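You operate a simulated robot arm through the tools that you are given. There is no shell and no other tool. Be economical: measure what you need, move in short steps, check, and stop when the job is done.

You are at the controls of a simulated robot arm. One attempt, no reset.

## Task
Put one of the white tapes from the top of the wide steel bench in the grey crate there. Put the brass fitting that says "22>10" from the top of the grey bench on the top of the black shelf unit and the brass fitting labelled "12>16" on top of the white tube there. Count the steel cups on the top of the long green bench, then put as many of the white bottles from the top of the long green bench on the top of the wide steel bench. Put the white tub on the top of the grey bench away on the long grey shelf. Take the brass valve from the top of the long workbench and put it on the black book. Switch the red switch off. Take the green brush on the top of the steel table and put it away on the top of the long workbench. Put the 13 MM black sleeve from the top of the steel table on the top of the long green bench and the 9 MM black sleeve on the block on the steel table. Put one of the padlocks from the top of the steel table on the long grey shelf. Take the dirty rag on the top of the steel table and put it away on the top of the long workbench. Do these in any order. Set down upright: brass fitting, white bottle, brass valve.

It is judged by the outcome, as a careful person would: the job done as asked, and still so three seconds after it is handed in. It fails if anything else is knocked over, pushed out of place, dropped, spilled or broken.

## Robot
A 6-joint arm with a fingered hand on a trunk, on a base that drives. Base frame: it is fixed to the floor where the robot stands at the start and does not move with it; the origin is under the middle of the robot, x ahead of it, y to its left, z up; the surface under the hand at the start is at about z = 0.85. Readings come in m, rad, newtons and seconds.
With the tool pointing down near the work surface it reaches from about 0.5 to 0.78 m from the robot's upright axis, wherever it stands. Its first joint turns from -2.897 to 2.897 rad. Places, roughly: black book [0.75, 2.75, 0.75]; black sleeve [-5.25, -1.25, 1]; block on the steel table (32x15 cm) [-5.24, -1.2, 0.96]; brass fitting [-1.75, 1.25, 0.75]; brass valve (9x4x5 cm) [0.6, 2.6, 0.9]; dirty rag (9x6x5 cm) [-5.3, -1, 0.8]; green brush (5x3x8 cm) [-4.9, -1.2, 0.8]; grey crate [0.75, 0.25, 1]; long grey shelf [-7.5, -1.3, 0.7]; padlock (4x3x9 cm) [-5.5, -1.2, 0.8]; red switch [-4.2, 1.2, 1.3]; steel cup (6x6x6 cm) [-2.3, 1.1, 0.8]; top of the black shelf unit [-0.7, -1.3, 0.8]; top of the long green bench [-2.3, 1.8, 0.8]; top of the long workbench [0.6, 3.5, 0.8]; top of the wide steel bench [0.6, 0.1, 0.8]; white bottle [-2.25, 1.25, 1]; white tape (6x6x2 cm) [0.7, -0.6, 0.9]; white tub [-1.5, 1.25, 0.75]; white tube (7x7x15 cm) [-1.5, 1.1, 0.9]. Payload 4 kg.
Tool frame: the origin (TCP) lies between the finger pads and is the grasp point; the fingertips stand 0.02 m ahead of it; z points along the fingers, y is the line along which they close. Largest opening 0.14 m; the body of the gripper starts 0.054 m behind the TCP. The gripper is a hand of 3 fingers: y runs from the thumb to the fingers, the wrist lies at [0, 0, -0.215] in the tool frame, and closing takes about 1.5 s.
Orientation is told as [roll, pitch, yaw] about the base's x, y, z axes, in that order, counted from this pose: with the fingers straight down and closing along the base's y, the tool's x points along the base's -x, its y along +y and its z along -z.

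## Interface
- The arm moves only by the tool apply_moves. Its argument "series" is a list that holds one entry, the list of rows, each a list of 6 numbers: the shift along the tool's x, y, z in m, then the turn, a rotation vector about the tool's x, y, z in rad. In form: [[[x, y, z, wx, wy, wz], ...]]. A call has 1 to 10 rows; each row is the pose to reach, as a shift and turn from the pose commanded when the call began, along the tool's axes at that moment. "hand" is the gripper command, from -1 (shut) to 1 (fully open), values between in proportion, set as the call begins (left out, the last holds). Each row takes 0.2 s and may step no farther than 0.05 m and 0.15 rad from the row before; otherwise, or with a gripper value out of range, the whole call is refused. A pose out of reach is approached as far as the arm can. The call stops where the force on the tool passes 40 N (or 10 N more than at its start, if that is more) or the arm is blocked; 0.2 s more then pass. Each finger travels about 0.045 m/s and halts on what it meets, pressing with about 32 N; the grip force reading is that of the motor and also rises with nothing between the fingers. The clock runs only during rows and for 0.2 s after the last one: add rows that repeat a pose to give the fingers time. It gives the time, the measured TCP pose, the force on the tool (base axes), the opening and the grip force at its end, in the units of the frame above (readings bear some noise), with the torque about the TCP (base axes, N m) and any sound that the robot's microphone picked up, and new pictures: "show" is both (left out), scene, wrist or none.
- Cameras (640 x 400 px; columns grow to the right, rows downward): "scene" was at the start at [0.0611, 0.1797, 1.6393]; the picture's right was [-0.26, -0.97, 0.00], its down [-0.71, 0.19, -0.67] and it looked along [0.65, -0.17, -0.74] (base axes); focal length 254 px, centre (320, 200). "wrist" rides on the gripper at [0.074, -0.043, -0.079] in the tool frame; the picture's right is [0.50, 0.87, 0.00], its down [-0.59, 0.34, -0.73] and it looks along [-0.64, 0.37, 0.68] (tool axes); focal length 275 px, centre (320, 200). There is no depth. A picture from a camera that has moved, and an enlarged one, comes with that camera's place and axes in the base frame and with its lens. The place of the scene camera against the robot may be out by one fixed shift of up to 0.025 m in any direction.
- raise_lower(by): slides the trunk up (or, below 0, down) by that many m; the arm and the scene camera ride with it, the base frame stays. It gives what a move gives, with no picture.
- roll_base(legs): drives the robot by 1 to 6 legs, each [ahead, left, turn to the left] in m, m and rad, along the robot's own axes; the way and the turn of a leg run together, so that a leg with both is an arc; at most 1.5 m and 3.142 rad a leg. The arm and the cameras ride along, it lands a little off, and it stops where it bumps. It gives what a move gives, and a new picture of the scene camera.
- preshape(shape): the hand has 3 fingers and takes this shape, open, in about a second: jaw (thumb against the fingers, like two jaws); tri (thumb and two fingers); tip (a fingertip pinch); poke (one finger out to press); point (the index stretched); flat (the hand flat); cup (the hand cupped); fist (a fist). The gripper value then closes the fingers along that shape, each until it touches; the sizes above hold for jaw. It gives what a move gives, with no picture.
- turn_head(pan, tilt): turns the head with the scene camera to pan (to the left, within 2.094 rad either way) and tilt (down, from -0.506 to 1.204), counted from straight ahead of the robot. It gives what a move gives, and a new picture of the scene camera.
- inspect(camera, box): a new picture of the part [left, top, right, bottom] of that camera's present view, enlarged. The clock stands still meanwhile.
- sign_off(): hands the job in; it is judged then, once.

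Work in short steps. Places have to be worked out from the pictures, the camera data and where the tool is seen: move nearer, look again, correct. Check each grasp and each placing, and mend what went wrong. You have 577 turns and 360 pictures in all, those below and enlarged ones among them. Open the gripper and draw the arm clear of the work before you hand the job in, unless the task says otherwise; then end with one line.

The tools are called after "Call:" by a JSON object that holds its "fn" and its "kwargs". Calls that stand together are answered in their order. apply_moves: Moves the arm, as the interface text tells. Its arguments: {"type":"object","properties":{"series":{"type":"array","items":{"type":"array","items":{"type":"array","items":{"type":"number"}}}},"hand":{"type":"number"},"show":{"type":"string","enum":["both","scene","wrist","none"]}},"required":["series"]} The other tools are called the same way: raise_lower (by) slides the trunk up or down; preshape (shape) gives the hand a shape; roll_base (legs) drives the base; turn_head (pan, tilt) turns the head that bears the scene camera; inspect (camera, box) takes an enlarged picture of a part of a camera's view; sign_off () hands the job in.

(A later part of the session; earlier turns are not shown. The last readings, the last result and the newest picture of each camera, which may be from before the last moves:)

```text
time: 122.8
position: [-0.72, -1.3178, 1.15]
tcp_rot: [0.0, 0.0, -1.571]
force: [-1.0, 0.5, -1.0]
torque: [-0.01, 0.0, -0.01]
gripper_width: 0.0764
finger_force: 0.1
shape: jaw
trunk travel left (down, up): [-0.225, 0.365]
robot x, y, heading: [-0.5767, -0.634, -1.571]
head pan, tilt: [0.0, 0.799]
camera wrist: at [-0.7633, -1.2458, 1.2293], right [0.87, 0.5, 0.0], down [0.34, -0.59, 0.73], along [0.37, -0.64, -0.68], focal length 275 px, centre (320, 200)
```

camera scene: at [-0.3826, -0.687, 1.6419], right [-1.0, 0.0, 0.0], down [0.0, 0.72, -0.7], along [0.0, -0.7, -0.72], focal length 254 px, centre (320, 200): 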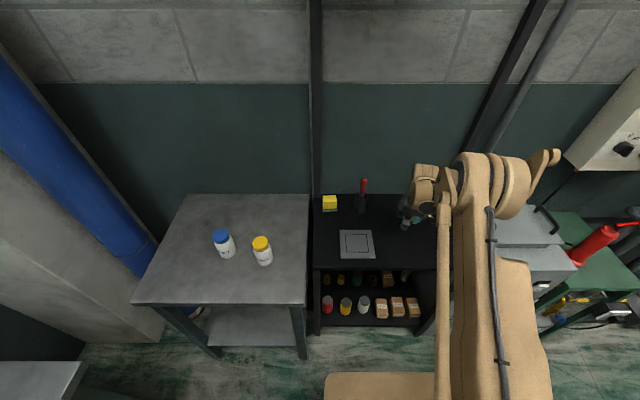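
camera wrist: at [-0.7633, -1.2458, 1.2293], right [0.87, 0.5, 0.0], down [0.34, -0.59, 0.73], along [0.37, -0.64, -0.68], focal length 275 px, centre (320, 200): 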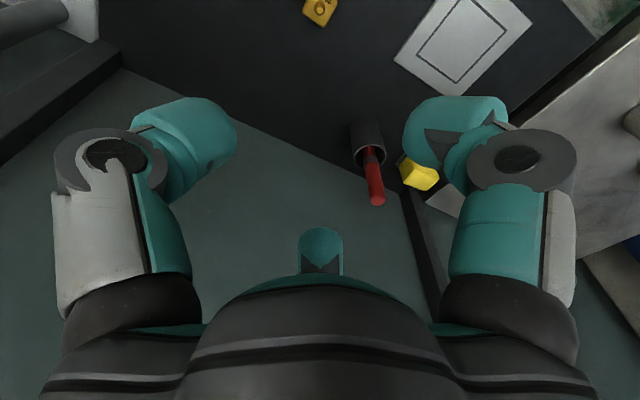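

Fitting stands well. Retract, then return to the grey bench for the white tub.

Call:
{"fn": "apply_moves", "kwargs": {"series": [[[0.05, 0, 0, 0, 0, 0], [0.1, 0, 0, 0, 0, 0], [0.15, 0, 0, 0, 0, 0], [0.19, 0, 0, 0, 0, 0]]], "hand": 1, "show": "none"}}

Call:
{"fn": "roll_base", "kwargs": {"legs": [[-0.4, 0, 0], [0, 0, -1.571], [0, -1.4, 0], [0.33, 0, 0]]}}

```text
time: 123.8
position: [-0.7204, -1.1274, 1.1512]
tcp_rot: [0.0, 0.0, -1.571]
force: [-1.0, 0.2, 0.8]
torque: [0.01, -0.03, 0.0]
gripper_width: 0.1399
finger_force: 0.2
shape: jaw
trunk travel left (down, up): [-0.225, 0.365]
robot x, y, heading: [-0.5769, -0.6347, -1.565]
head pan, tilt: [0.0, 0.799]
```

```text
time: 138.5
position: [-1.4152, 1.3076, 1.1509]
tcp_rot: [-0.001, 0.0, -3.133]
force: [-0.3, 0.0, -0.8]
torque: [0.02, -0.02, 0.01]
gripper_width: 0.1397
finger_force: 0.1
shape: jaw
trunk travel left (down, up): [-0.225, 0.365]
robot x, y, heading: [-0.9181, 1.1687, -3.13]
head pan, tilt: [0.0, 0.799]
camera scene: at [-0.9763, 0.9872, 1.6418], right [-0.01, 1.0, 0.0], down [0.72, 0.01, -0.7], along [-0.7, -0.01, -0.72], focal length 254 px, centre (320, 200)
```

scene: 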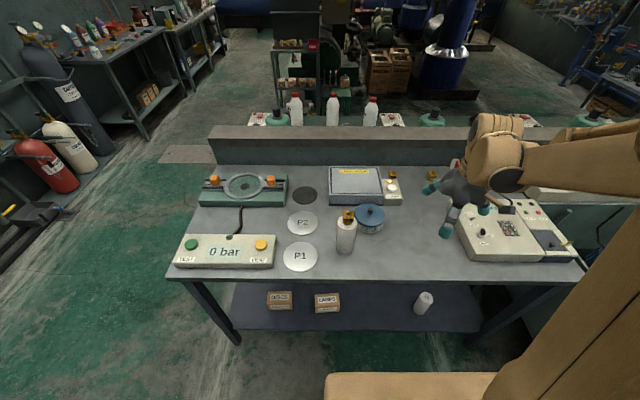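

The tub is at about (-1.605, 1.16), 6 cm from the tube. I move above it with an open hand to measure from the wrist.

Call:
{"fn": "apply_moves", "kwargs": {"series": [[[-0.038, 0.03, 0, 0, 0, 0], [-0.076, 0.06, 0, 0, 0, 0], [-0.114, 0.09, 0, 0, 0, 0], [-0.152, 0.12, 0, 0, 0, 0], [-0.19, 0.148, 0, 0, 0, 0]]], "show": "wrist"}}

```text
time: 139.7
position: [-1.6052, 1.1576, 1.1498]
tcp_rot: [-0.003, 0.002, -3.133]
force: [-0.1, 0.3, 0.0]
torque: [-0.02, 0.0, -0.01]
gripper_width: 0.14
finger_force: 0.0
shape: jaw
trunk travel left (down, up): [-0.225, 0.365]
robot x, y, heading: [-0.9255, 1.1658, -3.131]
head pan, tilt: [0.0, 0.799]
camera wrist: at [-1.532, 1.1998, 1.2292], right [0.51, -0.86, 0.0], down [-0.59, -0.34, 0.73], along [-0.63, -0.37, -0.68], focal length 275 px, centre (320, 200)
```

wrist: 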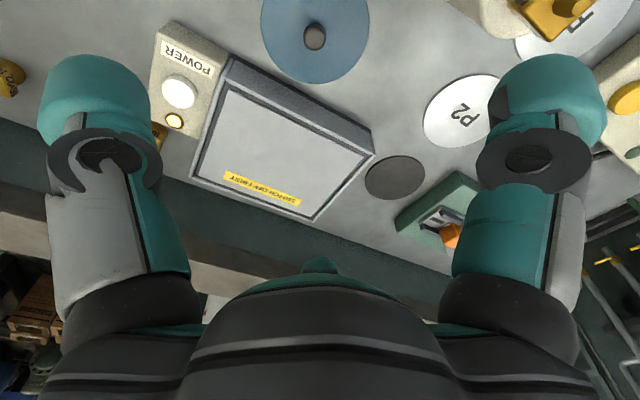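

Centre estimate (-1.612, 1.159). Lower to 1.03 and re-measure for height.

Call:
{"fn": "apply_moves", "kwargs": {"series": [[[-0.003, 0, 0.04, 0, 0, 0], [-0.005, 0, 0.08, 0, 0, 0], [-0.005, 0, 0.12, 0, 0, 0]]]}}

```text
time: 140.5
position: [-1.6102, 1.1588, 1.0288]
tcp_rot: [0.0, 0.0, -3.132]
force: [-0.2, 0.7, -0.1]
torque: [0.01, -0.01, 0.01]
gripper_width: 0.1399
finger_force: 0.0
shape: jaw
trunk travel left (down, up): [-0.225, 0.365]
robot x, y, heading: [-0.9236, 1.1678, -3.128]
head pan, tilt: [0.0, 0.799]
camera scene: at [-0.9763, 0.9871, 1.6418], right [-0.01, 1.0, 0.0], down [0.72, 0.01, -0.7], along [-0.7, -0.01, -0.72], focal length 254 px, centre (320, 200)
camera wrist: at [-1.5363, 1.2011, 1.1086], right [0.51, -0.86, 0.0], down [-0.59, -0.34, 0.73], along [-0.63, -0.37, -0.68], focal length 275 px, centre (320, 200)
```

scene: 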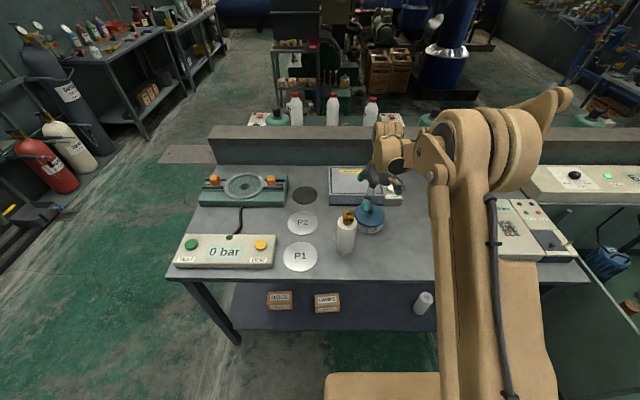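
wrist: 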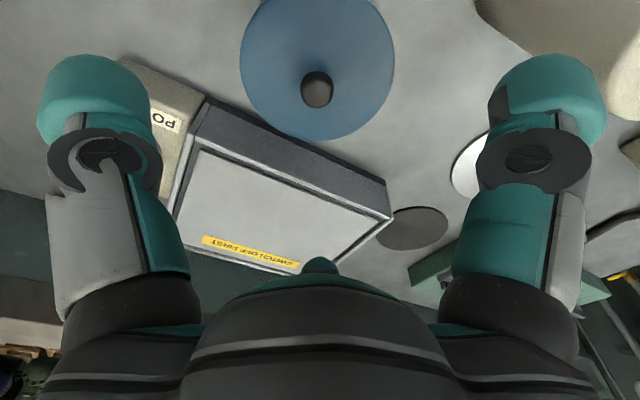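

Knob top ≈ 0.933, so I go to TCP ≈ 0.893, fingers around the body below the lid.

Call:
{"fn": "apply_moves", "kwargs": {"series": [[[0, 0, 0.04, 0, 0, 0], [0, 0, 0.08, 0, 0, 0], [0, 0, 0.11, 0, 0, 0], [0, 0, 0.135, 0, 0, 0]]]}}

Call:
{"fn": "inspect", "kwargs": {"camera": "scene", "box": [300, 170, 440, 270]}}

```text
time: 141.5
position: [-1.6091, 1.1592, 0.8951]
tcp_rot: [0.001, 0.0, -3.134]
force: [-0.5, 0.1, -0.2]
torque: [-0.02, 0.01, -0.01]
gripper_width: 0.1398
finger_force: 0.0
shape: jaw
trunk travel left (down, up): [-0.225, 0.365]
robot x, y, heading: [-0.9233, 1.164, -3.131]
head pan, tilt: [0.0, 0.799]
camera scene: at [-0.9757, 0.9871, 1.6418], right [-0.01, 1.0, 0.0], down [0.72, 0.01, -0.7], along [-0.7, -0.01, -0.72], focal length 254 px, centre (320, 200)
camera wrist: at [-1.5357, 1.2009, 0.9747], right [0.51, -0.86, 0.0], down [-0.59, -0.34, 0.73], along [-0.63, -0.37, -0.68], focal length 275 px, centre (320, 200)
```

scene: 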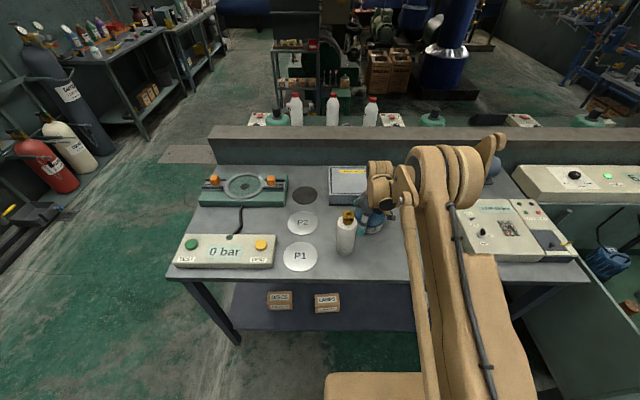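
wrist: 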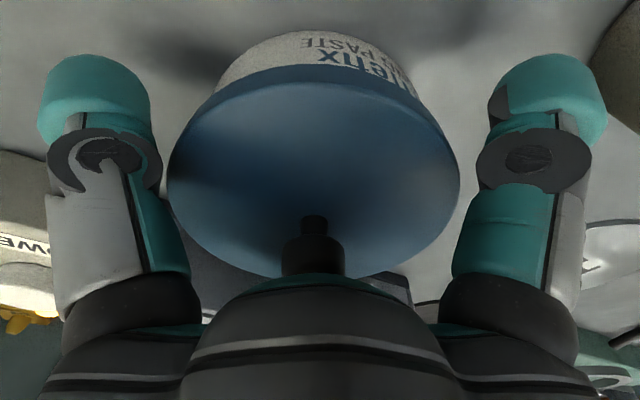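

```text
4.00 times, centred on (370, 220) of scene
camera zoom: at [-0.9757, 0.9871, 1.6418], right [-0.01, 1.0, 0.0], down [0.72, 0.01, -0.7], along [-0.7, -0.01, -0.72], focal length 1017 px, centre (120, 120)
```

zoom: 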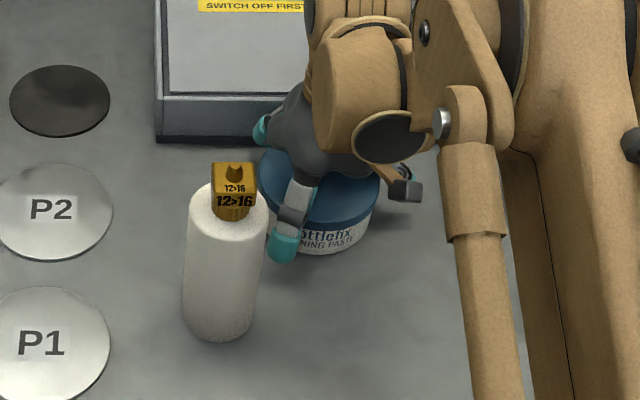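

Knob still clear of the palm. 4 mm lower, then close.

Call:
{"fn": "apply_moves", "kwargs": {"series": [[[0, 0, 0.004, 0, 0, 0]]], "show": "none"}}

Call:
{"fn": "apply_moves", "kwargs": {"series": [[[0, 0, 0, 0, 0, 0], [0, 0, 0, 0, 0, 0], [0, 0, 0, 0, 0, 0], [0, 0, 0, 0, 0, 0], [0, 0, 0, 0, 0, 0], [0, 0, 0, 0, 0, 0]]], "hand": -0.3}}

```text
time: 141.9
position: [-1.6082, 1.1588, 0.8911]
tcp_rot: [0.0, 0.001, -3.135]
force: [-0.3, 0.2, 1.7]
torque: [-0.03, 0.03, 0.0]
gripper_width: 0.14
finger_force: 0.1
shape: jaw
trunk travel left (down, up): [-0.225, 0.365]
robot x, y, heading: [-0.921, 1.1715, -3.132]
head pan, tilt: [0.0, 0.799]
```

```text
time: 143.3
position: [-1.6096, 1.1588, 0.8905]
tcp_rot: [-0.002, 0.001, -3.134]
force: [0.0, 0.8, -6.6]
torque: [0.03, -0.02, -0.01]
gripper_width: 0.1024
finger_force: 32.1
shape: jaw
trunk travel left (down, up): [-0.225, 0.365]
robot x, y, heading: [-0.9182, 1.1686, -3.13]
head pan, tilt: [0.0, 0.799]
heard: snap
camera scene: at [-0.976, 0.9871, 1.6418], right [-0.01, 1.0, 0.0], down [0.72, 0.01, -0.7], along [-0.7, -0.01, -0.72], focal length 254 px, centre (320, 200)
camera wrist: at [-1.5359, 1.2009, 0.9705], right [0.51, -0.86, 0.0], down [-0.59, -0.34, 0.73], along [-0.63, -0.37, -0.68], focal length 275 px, centre (320, 200)
```

scene: 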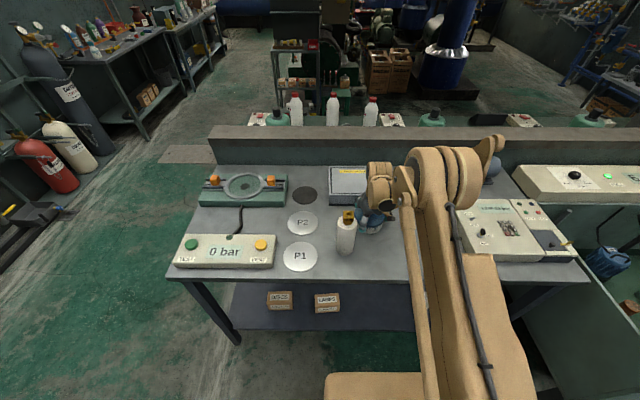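
wrist: 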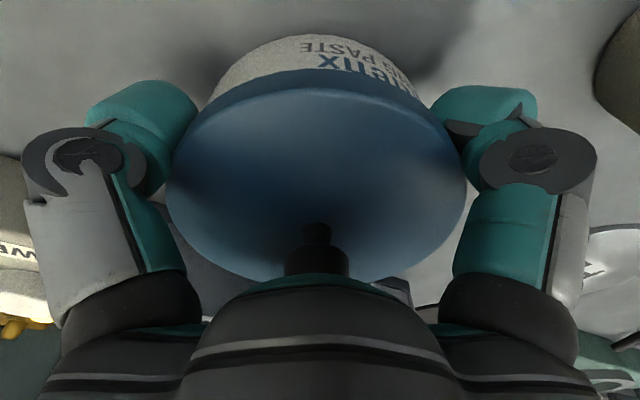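

A snap was heard. I'll look closely before lifting.

Call:
{"fn": "inspect", "kwargs": {"camera": "wrist", "box": [80, 20, 560, 300]}}

Call:
{"fn": "inspect", "kwargs": {"camera": "scene", "box": [320, 180, 420, 260]}}

```text
1.33 times, centred on (320, 160) of wrist
camera zoom: at [-1.5359, 1.2009, 0.9705], right [0.51, -0.86, 0.0], down [-0.59, -0.34, 0.73], along [-0.63, -0.37, -0.68], focal length 367 px, centre (320, 253)
```

zoom: 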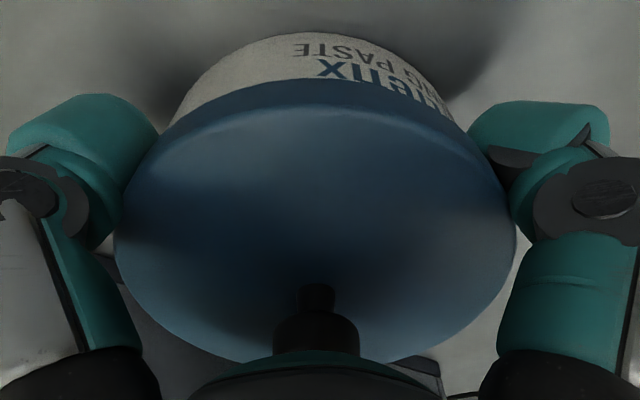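

```text
5.00 times, centred on (370, 220) of scene
camera zoom: at [-0.976, 0.9871, 1.6418], right [-0.01, 1.0, 0.0], down [0.72, 0.01, -0.7], along [-0.7, -0.01, -0.72], focal length 1271 px, centre (70, 100)
```

zoom: 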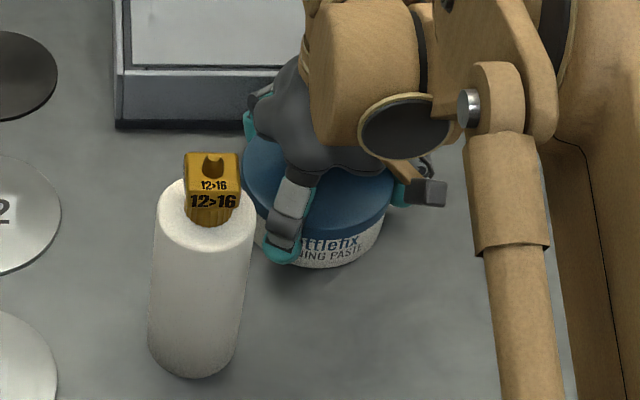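

The reading -6.6 N suggests the tub's weight is already on the fingers. I lift just 1 cm and check whether the body comes along.

Call:
{"fn": "apply_moves", "kwargs": {"series": [[[0, 0, -0.006, 0, 0, 0], [0, 0, -0.012, 0, 0, 0]]], "show": "wrist"}}

Call:
{"fn": "inspect", "kwargs": {"camera": "scene", "box": [320, 180, 420, 260]}}

```text
time: 143.9
position: [-1.6096, 1.1589, 0.9025]
tcp_rot: [0.0, 0.001, -3.134]
force: [-1.4, 0.6, -6.3]
torque: [0.02, -0.03, 0.0]
gripper_width: 0.1026
finger_force: 32.5
shape: jaw
trunk travel left (down, up): [-0.225, 0.365]
robot x, y, heading: [-0.9198, 1.1666, -3.13]
head pan, tilt: [0.0, 0.799]
camera wrist: at [-1.5358, 1.2011, 0.9824], right [0.51, -0.86, 0.0], down [-0.59, -0.34, 0.73], along [-0.63, -0.37, -0.68], focal length 275 px, centre (320, 200)
```

wrist: 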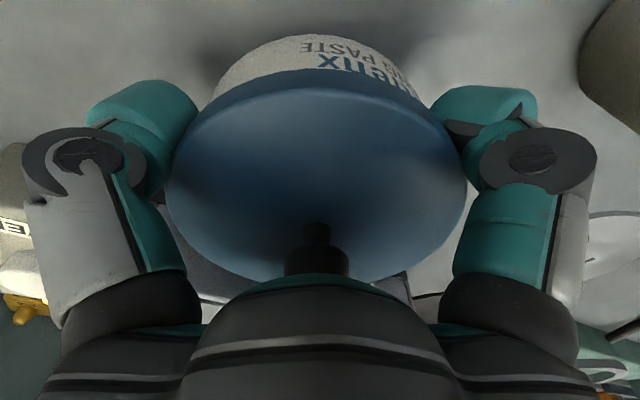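

```text
5.00 times, centred on (370, 220) of scene
camera zoom: at [-0.976, 0.9871, 1.6418], right [-0.01, 1.0, 0.0], down [0.72, 0.01, -0.7], along [-0.7, -0.01, -0.72], focal length 1271 px, centre (70, 100)
```

zoom: 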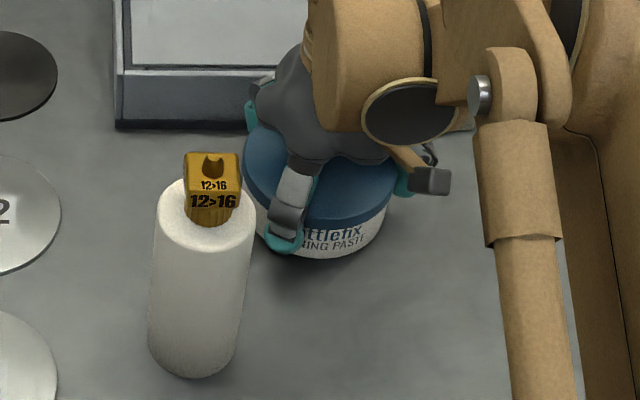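

The whole tub came up, lid on and level. Lift fully, then retract before driving.

Call:
{"fn": "apply_moves", "kwargs": {"series": [[[0, 0, -0.04, 0, 0, 0], [0, 0, -0.08, 0, 0, 0], [0, 0, -0.12, 0, 0, 0], [0, 0, -0.16, 0, 0, 0], [0, 0, -0.2, 0, 0, 0], [0, 0, -0.24, 0, 0, 0], [0, 0, -0.27, 0, 0, 0]]], "show": "scene"}}

Call:
{"fn": "apply_moves", "kwargs": {"series": [[[0.04, 0, 0, 0, 0, 0], [0.08, 0, 0, 0, 0, 0], [0.12, 0, 0, 0, 0, 0], [0.16, 0, 0, 0, 0, 0]]], "show": "none"}}

Call:
{"fn": "roll_base", "kwargs": {"legs": [[-0.3, 0, 0], [0, 1.4, 0]]}}

Call:
{"fn": "turn_head", "kwargs": {"pan": 0.0, "tilt": 0.25}}

```text
time: 145.5
position: [-1.6098, 1.157, 1.1749]
tcp_rot: [-0.001, -0.002, -3.135]
force: [0.4, -0.1, -6.9]
torque: [0.02, -0.01, 0.0]
gripper_width: 0.1024
finger_force: 32.1
shape: jaw
trunk travel left (down, up): [-0.225, 0.365]
robot x, y, heading: [-0.9184, 1.1654, -3.134]
head pan, tilt: [0.0, 0.799]
camera scene: at [-0.9756, 0.987, 1.6418], right [-0.01, 1.0, 0.0], down [0.72, 0.01, -0.7], along [-0.7, -0.01, -0.72], focal length 254 px, centre (320, 200)
```

scene: 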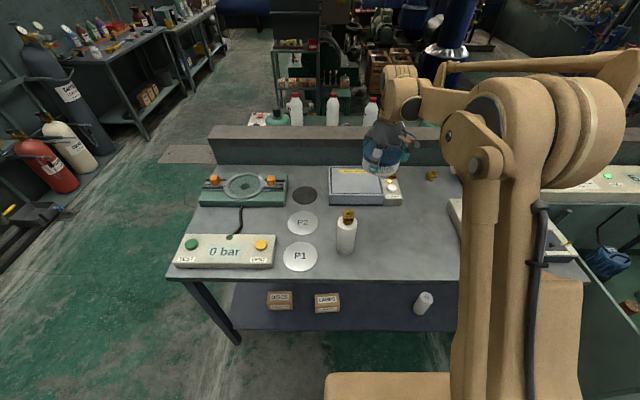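

```text
time: 146.5
position: [-1.446, 1.1606, 1.1744]
tcp_rot: [-0.001, 0.0, -3.135]
force: [1.1, 0.2, -6.9]
torque: [0.03, -0.05, -0.02]
gripper_width: 0.1024
finger_force: 31.8
shape: jaw
trunk travel left (down, up): [-0.225, 0.365]
robot x, y, heading: [-0.9199, 1.17, -3.131]
head pan, tilt: [0.0, 0.799]
```

```text
time: 155.1
position: [-1.1318, -0.2291, 1.1729]
tcp_rot: [0.0, 0.001, -3.129]
force: [0.2, 0.2, -7.6]
torque: [-0.01, -0.03, -0.01]
gripper_width: 0.1021
finger_force: 32.0
shape: jaw
trunk travel left (down, up): [-0.225, 0.365]
robot x, y, heading: [-0.6065, -0.2231, -3.127]
head pan, tilt: [0.0, 0.799]
camera scene: at [-0.6588, -0.4003, 1.6418], right [-0.02, 1.0, 0.0], down [0.72, 0.01, -0.7], along [-0.7, -0.01, -0.72], focal length 254 px, centre (320, 200)
```

scene: 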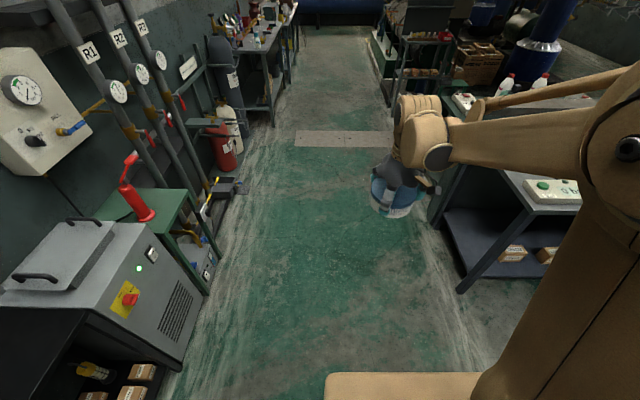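

```text
time: 156.0
position: [-1.1321, -0.2304, 1.1741]
tcp_rot: [0.0, 0.0, -3.129]
force: [0.0, -0.6, -6.2]
torque: [-0.03, 0.0, 0.01]
gripper_width: 0.1022
finger_force: 31.5
shape: jaw
trunk travel left (down, up): [-0.225, 0.365]
robot x, y, heading: [-0.6038, -0.2158, -3.129]
head pan, tilt: [0.0, 0.25]
camera scene: at [-0.6715, -0.4001, 1.6908], right [-0.02, 1.0, 0.0], down [0.25, 0.0, -0.97], along [-0.97, -0.02, -0.25], focal length 254 px, centre (320, 200)
```

scene: 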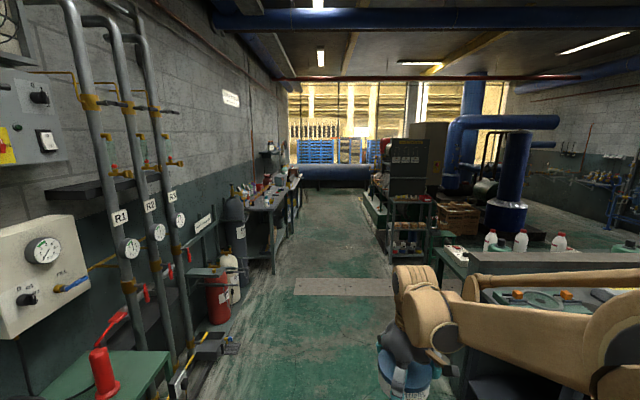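

The aisle ahead is clear between y ≈ -1.0 and 0.4. I drive along it toward the far end, staying near y = -0.25.

Call:
{"fn": "roll_base", "kwargs": {"legs": [[0, 0, -0.012], [1.4, 0, 0], [1.4, 0, 0], [1.4, 0, 0]]}}

Call:
{"fn": "turn_head", "kwargs": {"pan": 0.5, "tilt": 0.4}}

```text
time: 176.4
position: [-5.3168, -0.2694, 1.173]
tcp_rot: [0.001, 0.0, -3.128]
force: [0.2, 0.1, -7.7]
torque: [0.01, -0.02, -0.01]
gripper_width: 0.1025
finger_force: 32.1
shape: jaw
trunk travel left (down, up): [-0.225, 0.365]
robot x, y, heading: [-4.7887, -0.2553, -3.125]
head pan, tilt: [0.0, 0.25]
camera scene: at [-4.8563, -0.4387, 1.6909], right [-0.02, 1.0, 0.0], down [0.25, 0.0, -0.97], along [-0.97, -0.02, -0.25], focal length 254 px, centre (320, 200)
```

scene: 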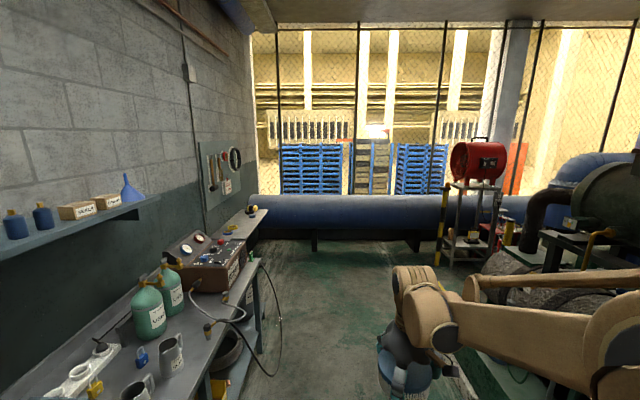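

```text
time: 177.4
position: [-5.3163, -0.2688, 1.1733]
tcp_rot: [0.0, -0.001, -3.125]
force: [-0.4, 0.5, -5.9]
torque: [0.03, -0.06, -0.03]
gripper_width: 0.1023
finger_force: 31.8
shape: jaw
trunk travel left (down, up): [-0.225, 0.365]
robot x, y, heading: [-4.791, -0.2589, -3.126]
head pan, tilt: [0.499, 0.4]
camera scene: at [-4.8432, -0.4828, 1.6769], right [-0.49, 0.87, 0.0], down [0.34, 0.19, -0.92], along [-0.8, -0.45, -0.39], focal length 254 px, centre (320, 200)
```

scene: 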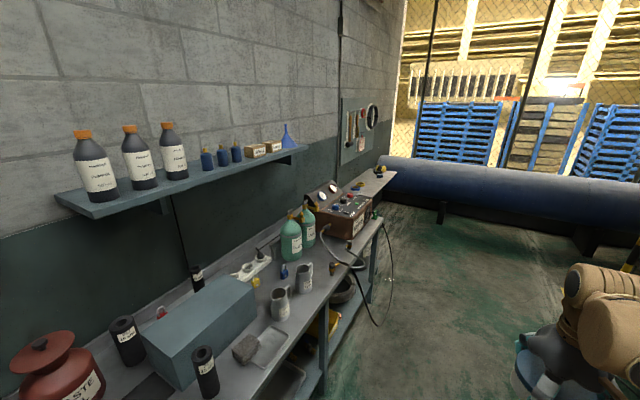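

The steel table lies along the wall to the left; the long grey shelf must be beyond it. Drive on 1.5 m and look.

Call:
{"fn": "roll_base", "kwargs": {"legs": [[0, 0, -0.015], [1.4, 0, 0]]}}

Call:
{"fn": "turn_head", "kwargs": {"pan": 0.7, "tilt": 0.55}}

```text
time: 184.6
position: [-6.7087, -0.2619, 1.1715]
tcp_rot: [0.001, 0.0, 3.14]
force: [0.2, -0.3, -6.6]
torque: [-0.01, -0.01, 0.01]
gripper_width: 0.1025
finger_force: 31.8
shape: jaw
trunk travel left (down, up): [-0.225, 0.365]
robot x, y, heading: [-6.1793, -0.2626, -3.138]
head pan, tilt: [0.499, 0.4]
camera scene: at [-6.2385, -0.4838, 1.6769], right [-0.48, 0.88, 0.0], down [0.34, 0.19, -0.92], along [-0.81, -0.44, -0.39], focal length 254 px, centre (320, 200)
```

scene: 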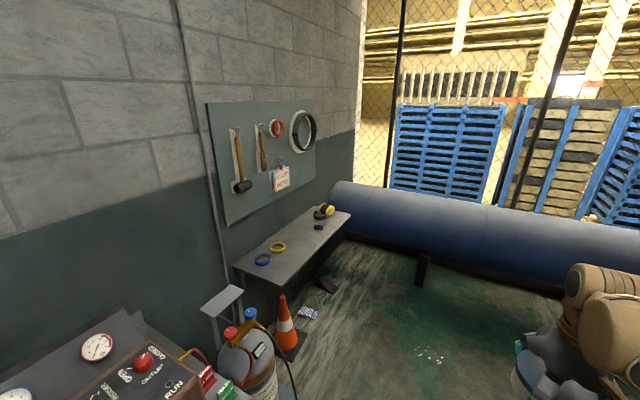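

```text
time: 185.4
position: [-6.7089, -0.2619, 1.1735]
tcp_rot: [0.001, -0.001, 3.141]
force: [0.1, 0.4, -6.2]
torque: [-0.01, -0.05, 0.02]
gripper_width: 0.1022
finger_force: 31.8
shape: jaw
trunk travel left (down, up): [-0.225, 0.365]
robot x, y, heading: [-6.1798, -0.2591, -3.144]
head pan, tilt: [0.7, 0.55]
camera scene: at [-6.2255, -0.4972, 1.6633], right [-0.64, 0.76, 0.0], down [0.4, 0.34, -0.85], along [-0.65, -0.55, -0.52], focal length 254 px, centre (320, 200)
```

scene: 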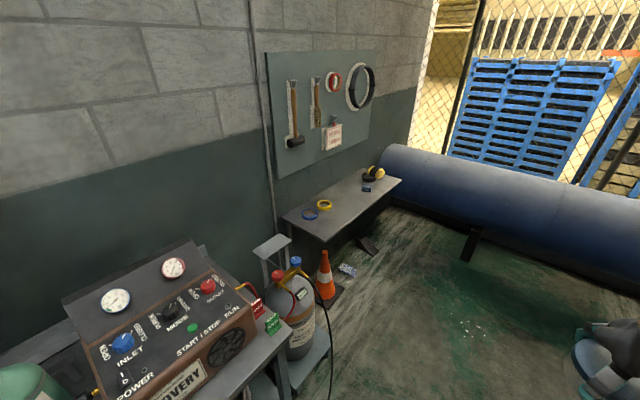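

The long grey shelf is the wall shelf: z ≈ 0.7, front edge y ≈ -1.2, x from -7.1 to -8.1, with free space near (-7.65, -1.35). Drive there and face the wall.

Call:
{"fn": "roll_base", "kwargs": {"legs": [[0.75, 0, 0], [0, 0, 1.571], [0, -0.65, 0]]}}

Call:
{"fn": "turn_head", "kwargs": {"pan": 0.0, "tilt": 0.75}}

```text
time: 196.4
position: [-7.5719, -0.7893, 1.1734]
tcp_rot: [-0.001, 0.001, -1.57]
force: [0.1, 0.7, -6.1]
torque: [0.01, -0.02, -0.04]
gripper_width: 0.1022
finger_force: 31.3
shape: jaw
trunk travel left (down, up): [-0.225, 0.365]
robot x, y, heading: [-7.5794, -0.2613, -1.568]
head pan, tilt: [0.7, 0.55]
camera scene: at [-7.324, -0.3005, 1.6633], right [-0.76, -0.65, 0.0], down [-0.34, 0.4, -0.85], along [0.55, -0.65, -0.52], focal length 254 px, centre (320, 200)
```

scene: 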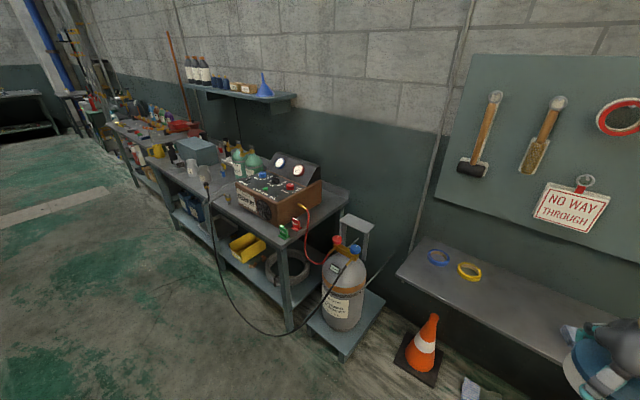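

```text
time: 197.5
position: [-7.572, -0.7892, 1.1722]
tcp_rot: [0.001, 0.0, -1.57]
force: [-0.9, 0.3, -7.1]
torque: [0.02, -0.01, 0.01]
gripper_width: 0.1018
finger_force: 32.2
shape: jaw
trunk travel left (down, up): [-0.225, 0.365]
robot x, y, heading: [-7.575, -0.2637, -1.569]
head pan, tilt: [0.0, 0.75]
camera scene: at [-7.3809, -0.3148, 1.6458], right [-1.0, 0.0, 0.0], down [0.0, 0.68, -0.73], along [0.0, -0.73, -0.68], focal length 254 px, centre (320, 200)
```

scene: 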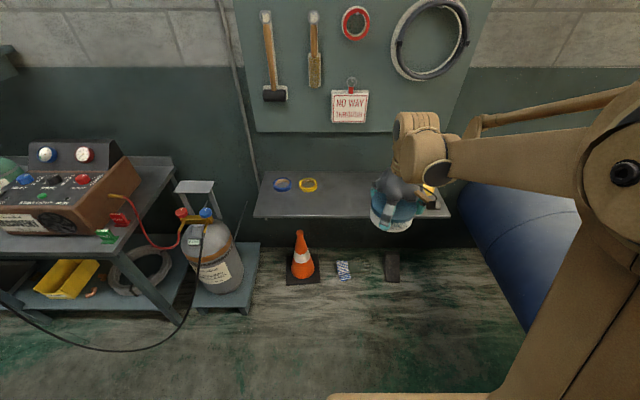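

Shelf confirmed. Lower the trunk 0.1, advance 0.38 m.

Call:
{"fn": "roll_base", "kwargs": {"legs": [[0.38, 0, 0]]}}

Call:
{"fn": "raise_lower", "kwargs": {"by": -0.1}}

Call:
{"fn": "apply_moves", "kwargs": {"series": [[[-0.04, 0, 0.02, 0, 0, 0], [-0.08, -0.01, 0.04, 0, 0, 0], [-0.12, -0.02, 0.06, 0, 0, 0], [-0.16, -0.03, 0.08, 0, 0, 0], [-0.17, -0.04, 0.12, 0, 0, 0]]]}}

```text
time: 199.9
position: [-7.568, -1.1764, 1.1728]
tcp_rot: [0.001, 0.003, -1.567]
force: [0.2, -0.5, -6.7]
torque: [0.08, 0.0, 0.04]
gripper_width: 0.102
finger_force: 32.1
shape: jaw
trunk travel left (down, up): [-0.225, 0.365]
robot x, y, heading: [-7.5758, -0.6473, -1.564]
head pan, tilt: [0.0, 0.75]
camera scene: at [-7.3792, -0.7017, 1.6458], right [-1.0, -0.01, 0.0], down [0.0, 0.68, -0.73], along [0.0, -0.73, -0.68], focal length 254 px, centre (320, 200)
```

scene: 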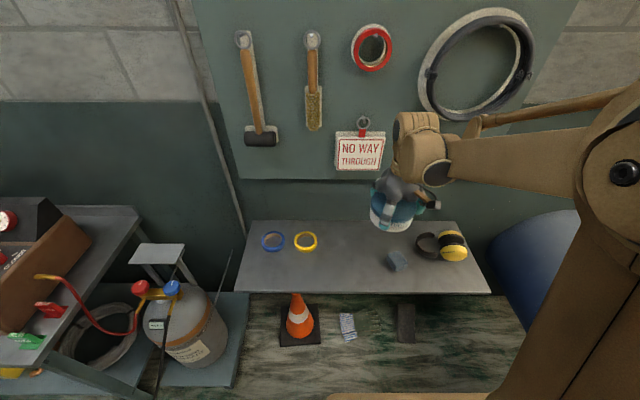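

```text
time: 201.3
position: [-7.5697, -1.1763, 1.0725]
tcp_rot: [0.001, 0.0, -1.567]
force: [1.0, 0.1, -6.4]
torque: [0.05, -0.01, -0.02]
gripper_width: 0.1019
finger_force: 31.3
shape: jaw
trunk travel left (down, up): [-0.125, 0.465]
robot x, y, heading: [-7.5749, -0.6502, -1.565]
head pan, tilt: [0.0, 0.75]
```

```text
time: 202.5
position: [-7.6069, -1.3479, 0.9519]
tcp_rot: [0.001, 0.002, -1.567]
force: [0.1, -0.3, -6.0]
torque: [0.04, 0.0, 0.02]
gripper_width: 0.1021
finger_force: 32.2
shape: jaw
trunk travel left (down, up): [-0.125, 0.465]
robot x, y, heading: [-7.5766, -0.6485, -1.569]
head pan, tilt: [0.0, 0.75]
camera scene: at [-7.3796, -0.7016, 1.5458], right [-1.0, -0.01, 0.0], down [0.0, 0.68, -0.73], along [0.0, -0.73, -0.68], focal length 254 px, centre (320, 200)
camera wrist: at [-7.6508, -1.2744, 1.0321], right [0.86, 0.5, 0.0], down [0.34, -0.59, 0.73], along [0.37, -0.63, -0.68], focal length 275 px, centre (320, 200)
```

scene: 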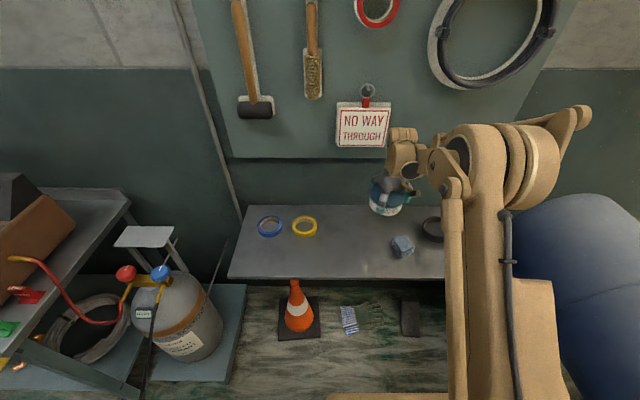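
wrist: 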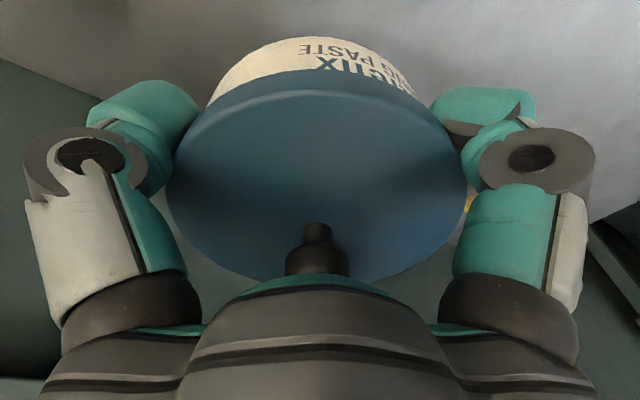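

A grey item sits at (-7.71, -1.32), so I choose x = -7.50, y = -1.34, between it and the yellow roll. Move over and lower.

Call:
{"fn": "apply_moves", "kwargs": {"series": [[[0, 0.04, 0, 0, 0, 0], [0, 0.08, 0, 0, 0, 0], [0, 0.107, 0.03, 0, 0, 0], [0, 0.107, 0.07, 0, 0, 0], [0, 0.107, 0.11, 0, 0, 0], [0, 0.107, 0.145, 0, 0, 0]]]}}

```text
time: 203.9
position: [-7.5006, -1.3456, 0.8066]
tcp_rot: [0.002, 0.003, -1.566]
force: [-0.3, -0.2, -6.3]
torque: [-0.01, -0.01, 0.0]
gripper_width: 0.1021
finger_force: 32.0
shape: jaw
trunk travel left (down, up): [-0.125, 0.465]
robot x, y, heading: [-7.5761, -0.6512, -1.566]
head pan, tilt: [0.0, 0.75]
camera scene: at [-7.379, -0.7014, 1.5457], right [-1.0, -0.01, 0.0], down [0.0, 0.68, -0.73], along [0.0, -0.73, -0.68], focal length 254 px, centre (320, 200)
camera wrist: at [-7.544, -1.2733, 0.8869], right [0.86, 0.5, 0.0], down [0.34, -0.59, 0.73], along [0.37, -0.63, -0.68], focal length 275 px, centre (320, 200)
```

scene: 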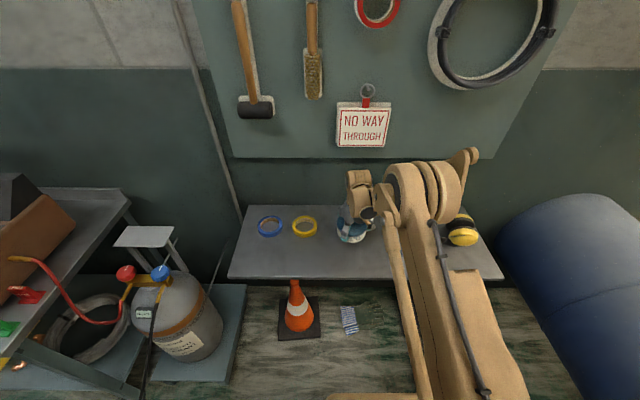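
wrist: 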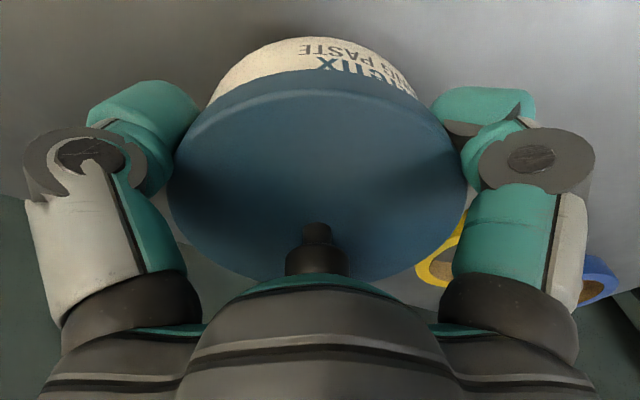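

Lowering in small bites, watching for the weight to come off.

Call:
{"fn": "apply_moves", "kwargs": {"series": [[[0, 0, 0.006, 0, 0, 0], [0, 0, 0.012, 0, 0, 0], [0, 0, 0.018, 0, 0, 0]]], "show": "none"}}

Call:
{"fn": "apply_moves", "kwargs": {"series": [[[0, 0, 0.004, 0, 0, 0], [0, 0, 0.008, 0, 0, 0]]], "show": "none"}}

Call:
{"fn": "apply_moves", "kwargs": {"series": [[[0, 0, 0.003, 0, 0, 0], [0, 0, 0.006, 0, 0, 0]]], "show": "none"}}

```text
time: 204.7
position: [-7.5012, -1.346, 0.7891]
tcp_rot: [-0.001, -0.001, -1.567]
force: [0.4, 0.4, -6.8]
torque: [0.05, -0.04, 0.01]
gripper_width: 0.1017
finger_force: 32.2
shape: jaw
trunk travel left (down, up): [-0.125, 0.465]
robot x, y, heading: [-7.5768, -0.6421, -1.567]
head pan, tilt: [0.0, 0.75]
```

```text
time: 205.3
position: [-7.5018, -1.3457, 0.7816]
tcp_rot: [-0.001, 0.0, -1.566]
force: [0.3, -0.9, -7.2]
torque: [0.02, 0.0, 0.0]
gripper_width: 0.1017
finger_force: 32.0
shape: jaw
trunk travel left (down, up): [-0.125, 0.465]
robot x, y, heading: [-7.5743, -0.6478, -1.561]
head pan, tilt: [0.0, 0.75]
```

```text
time: 205.9
position: [-7.5015, -1.3451, 0.779]
tcp_rot: [0.001, -0.003, -1.568]
force: [1.8, -9.7, 36.6]
torque: [-0.25, 0.3, -0.15]
gripper_width: 0.0996
finger_force: 32.0
shape: jaw
trunk travel left (down, up): [-0.125, 0.465]
robot x, y, heading: [-7.5737, -0.6497, -1.566]
head pan, tilt: [0.0, 0.75]
```

Contact at 0.779 (36 N). Ease up, release, rise.

Call:
{"fn": "apply_moves", "kwargs": {"series": [[[0, 0, -0.004, 0, 0, 0]]], "show": "none"}}

Call:
{"fn": "apply_moves", "kwargs": {"series": [[[0, 0, 0, 0, 0, 0], [0, 0, 0, 0, 0, 0], [0, 0, 0, 0, 0, 0], [0, 0, 0, 0, 0, 0], [0, 0, 0, 0, 0, 0]]], "hand": 0.9, "show": "wrist"}}

Call:
{"fn": "apply_moves", "kwargs": {"series": [[[0, 0, -0.03, 0, 0, 0], [0, 0, -0.07, 0, 0, 0], [0, 0, -0.12, 0, 0, 0], [0, 0, -0.17, 0, 0, 0], [0, 0, -0.22, 0, 0, 0]]]}}

```text
time: 206.3
position: [-7.5016, -1.3443, 0.7795]
tcp_rot: [0.0, 0.0, -1.568]
force: [0.0, -5.8, 9.3]
torque: [-0.32, 0.17, 0.0]
gripper_width: 0.0998
finger_force: 31.8
shape: jaw
trunk travel left (down, up): [-0.125, 0.465]
robot x, y, heading: [-7.5718, -0.6478, -1.573]
head pan, tilt: [0.0, 0.75]
```

```text
time: 207.5
position: [-7.501, -1.3437, 0.78]
tcp_rot: [0.0, 0.0, -1.567]
force: [0.0, 0.2, 0.0]
torque: [-0.02, 0.02, -0.01]
gripper_width: 0.1328
finger_force: 0.1
shape: jaw
trunk travel left (down, up): [-0.125, 0.465]
robot x, y, heading: [-7.5769, -0.6504, -1.569]
head pan, tilt: [0.0, 0.75]
heard: snap
camera wrist: at [-7.5445, -1.2721, 0.8595], right [0.86, 0.5, 0.0], down [0.34, -0.59, 0.73], along [0.37, -0.63, -0.68], focal length 275 px, centre (320, 200)
```

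wrist: 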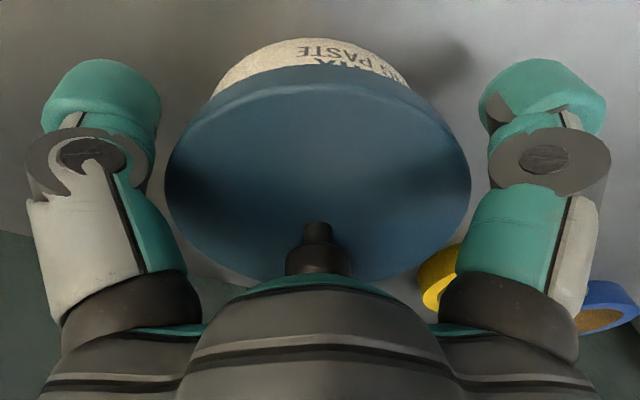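

```text
time: 208.7
position: [-7.5011, -1.3453, 0.9993]
tcp_rot: [0.0, -0.001, -1.568]
force: [0.6, 0.0, 0.6]
torque: [0.01, -0.02, -0.05]
gripper_width: 0.133
finger_force: 0.0
shape: jaw
trunk travel left (down, up): [-0.125, 0.465]
robot x, y, heading: [-7.5731, -0.6481, -1.56]
head pan, tilt: [0.0, 0.75]
camera scene: at [-7.3793, -0.6995, 1.5459], right [-1.0, -0.01, 0.0], down [0.0, 0.68, -0.73], along [0.0, -0.73, -0.68], focal length 254 px, centre (320, 200)
camera wrist: at [-7.544, -1.2723, 1.0797], right [0.86, 0.5, 0.0], down [0.34, -0.59, 0.73], along [0.37, -0.63, -0.68], focal length 275 px, centre (320, 200)
```

scene: 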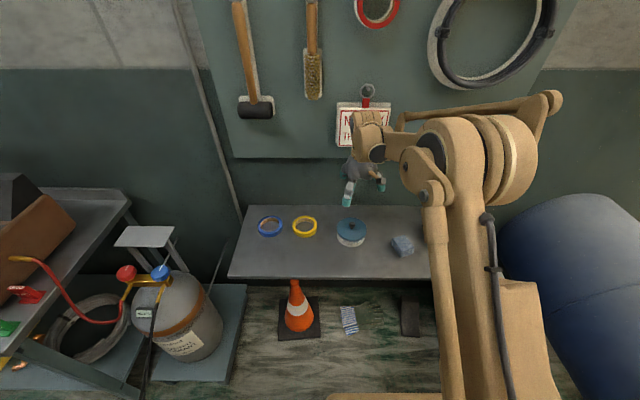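
wrist: 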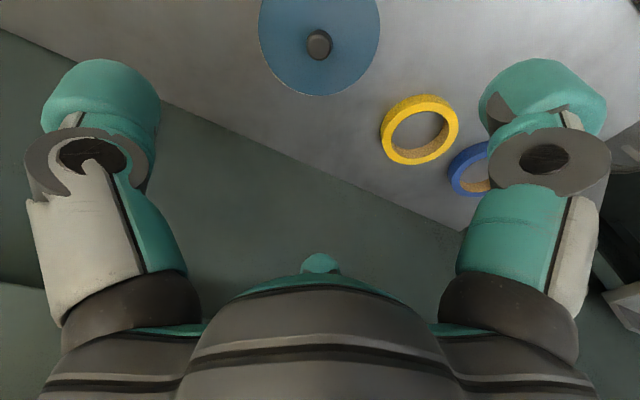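

The tub is on the grey shelf. Retract, back off, and slide to the steel table for the padlock.

Call:
{"fn": "apply_moves", "kwargs": {"series": [[[0.045, 0, -0.02, 0, 0, 0], [0.09, 0, -0.04, 0, 0, 0], [0.135, 0, -0.06, 0, 0, 0], [0.18, 0, -0.08, 0, 0, 0]]], "hand": 0.4, "show": "none"}}

Call:
{"fn": "raise_lower", "kwargs": {"by": 0.1}}

Call:
{"fn": "roll_base", "kwargs": {"legs": [[-0.35, 0, 0], [0, 1.4, 0], [0, 0.7, 0]]}}

```text
time: 209.7
position: [-7.5004, -1.1638, 1.0801]
tcp_rot: [0.0, -0.002, -1.566]
force: [-0.5, 0.6, -0.2]
torque: [-0.04, 0.02, -0.02]
gripper_width: 0.0983
finger_force: 0.1
shape: jaw
trunk travel left (down, up): [-0.125, 0.465]
robot x, y, heading: [-7.5728, -0.6476, -1.565]
head pan, tilt: [0.0, 0.75]
```

```text
time: 211.0
position: [-7.4994, -1.166, 1.1785]
tcp_rot: [-0.001, 0.0, -1.568]
force: [0.1, 0.4, -0.1]
torque: [-0.05, 0.01, 0.0]
gripper_width: 0.0984
finger_force: 0.0
shape: jaw
trunk travel left (down, up): [-0.225, 0.365]
robot x, y, heading: [-7.5738, -0.6487, -1.567]
head pan, tilt: [0.0, 0.75]
```

```text
time: 223.2
position: [-5.4158, -0.799, 1.1789]
tcp_rot: [-0.002, 0.001, -1.562]
force: [0.5, 1.4, -0.4]
torque: [-0.01, -0.01, 0.01]
gripper_width: 0.0986
finger_force: 0.0
shape: jaw
trunk travel left (down, up): [-0.225, 0.365]
robot x, y, heading: [-5.495, -0.2835, -1.56]
head pan, tilt: [0.0, 0.75]
camera scene: at [-5.2964, -0.3329, 1.6458], right [-1.0, -0.01, 0.0], down [-0.01, 0.68, -0.73], along [0.01, -0.73, -0.68], focal length 254 px, centre (320, 200)
```

scene: 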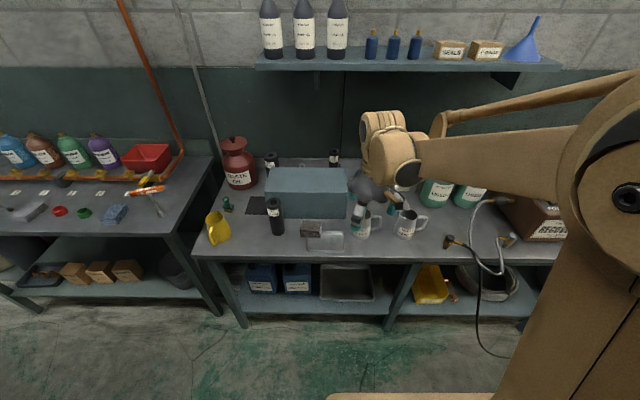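

Table in view. Enlarging the two halves to identify sleeves, brush, rag and padlocks.

Call:
{"fn": "inspect", "kwargs": {"camera": "scene", "box": [190, 130, 370, 270]}}

Call:
{"fn": "inspect", "kwargs": {"camera": "scene", "box": [340, 130, 560, 270]}}

```text
2.86 times, centred on (280, 200) of scene
camera zoom: at [-5.2964, -0.3329, 1.6458], right [-1.0, -0.01, 0.0], down [-0.01, 0.68, -0.73], along [0.01, -0.73, -0.68], focal length 726 px, centre (434, 200)
```

zoom: 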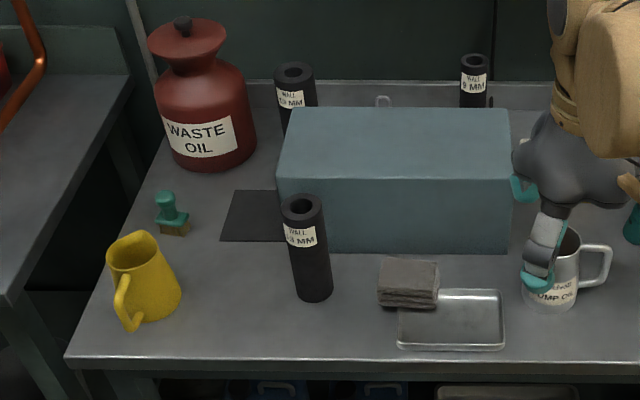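

```text
2.86 times, centred on (450, 200) of scene
camera zoom: at [-5.2964, -0.3329, 1.6458], right [-1.0, -0.01, 0.0], down [-0.01, 0.68, -0.73], along [0.01, -0.73, -0.68], focal length 726 px, centre (-51, 200)
```

zoom: 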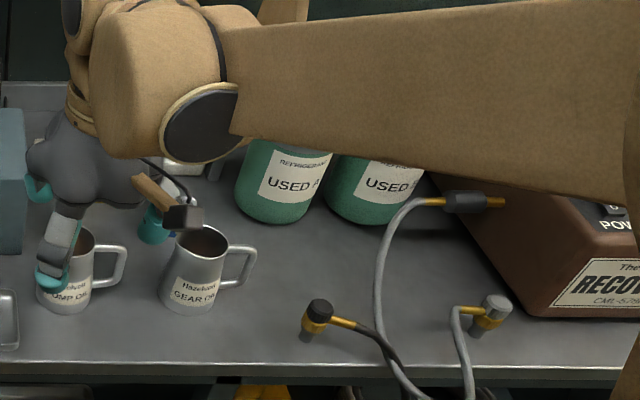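

Let me read the sleeve labels at higher magnification.

Call:
{"fn": "inspect", "kwargs": {"camera": "scene", "box": [260, 145, 300, 170]}}

Call:
{"fn": "inspect", "kwargs": {"camera": "scene", "box": [260, 190, 300, 215]}}

Call:
{"fn": "inspect", "kwargs": {"camera": "scene", "box": [280, 140, 360, 190]}}

```text
16.00 times, centred on (280, 158) of scene
camera zoom: at [-5.2964, -0.3329, 1.6458], right [-1.0, -0.01, 0.0], down [-0.01, 0.68, -0.73], along [0.01, -0.73, -0.68], focal length 4068 px, centre (960, 880)
```

zoom: 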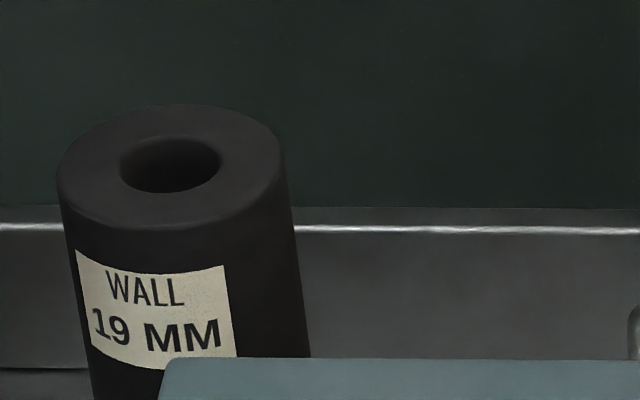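

```text
16.00 times, centred on (280, 202) of scene
camera zoom: at [-5.2964, -0.3329, 1.6458], right [-1.0, -0.01, 0.0], down [-0.01, 0.68, -0.73], along [0.01, -0.73, -0.68], focal length 4068 px, centre (960, 160)
```

zoom: 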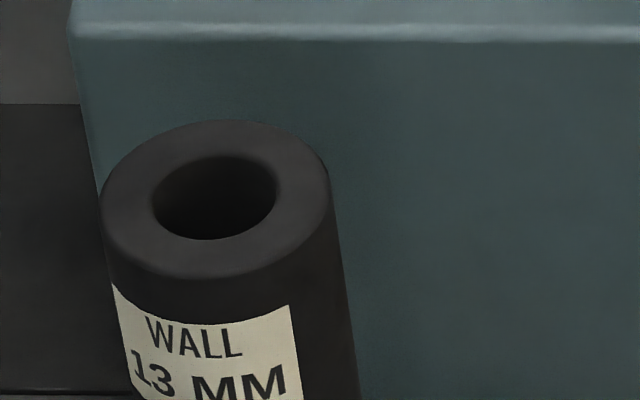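

```text
8.00 times, centred on (320, 165) of scene
camera zoom: at [-5.2964, -0.3329, 1.6458], right [-1.0, -0.01, 0.0], down [-0.01, 0.68, -0.73], along [0.01, -0.73, -0.68], focal length 2034 px, centre (320, 480)
```

zoom: 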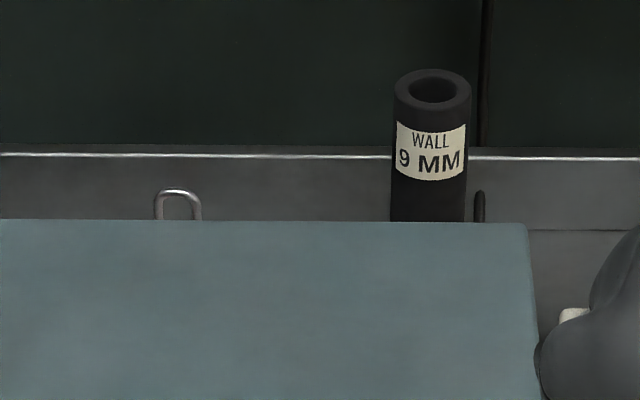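

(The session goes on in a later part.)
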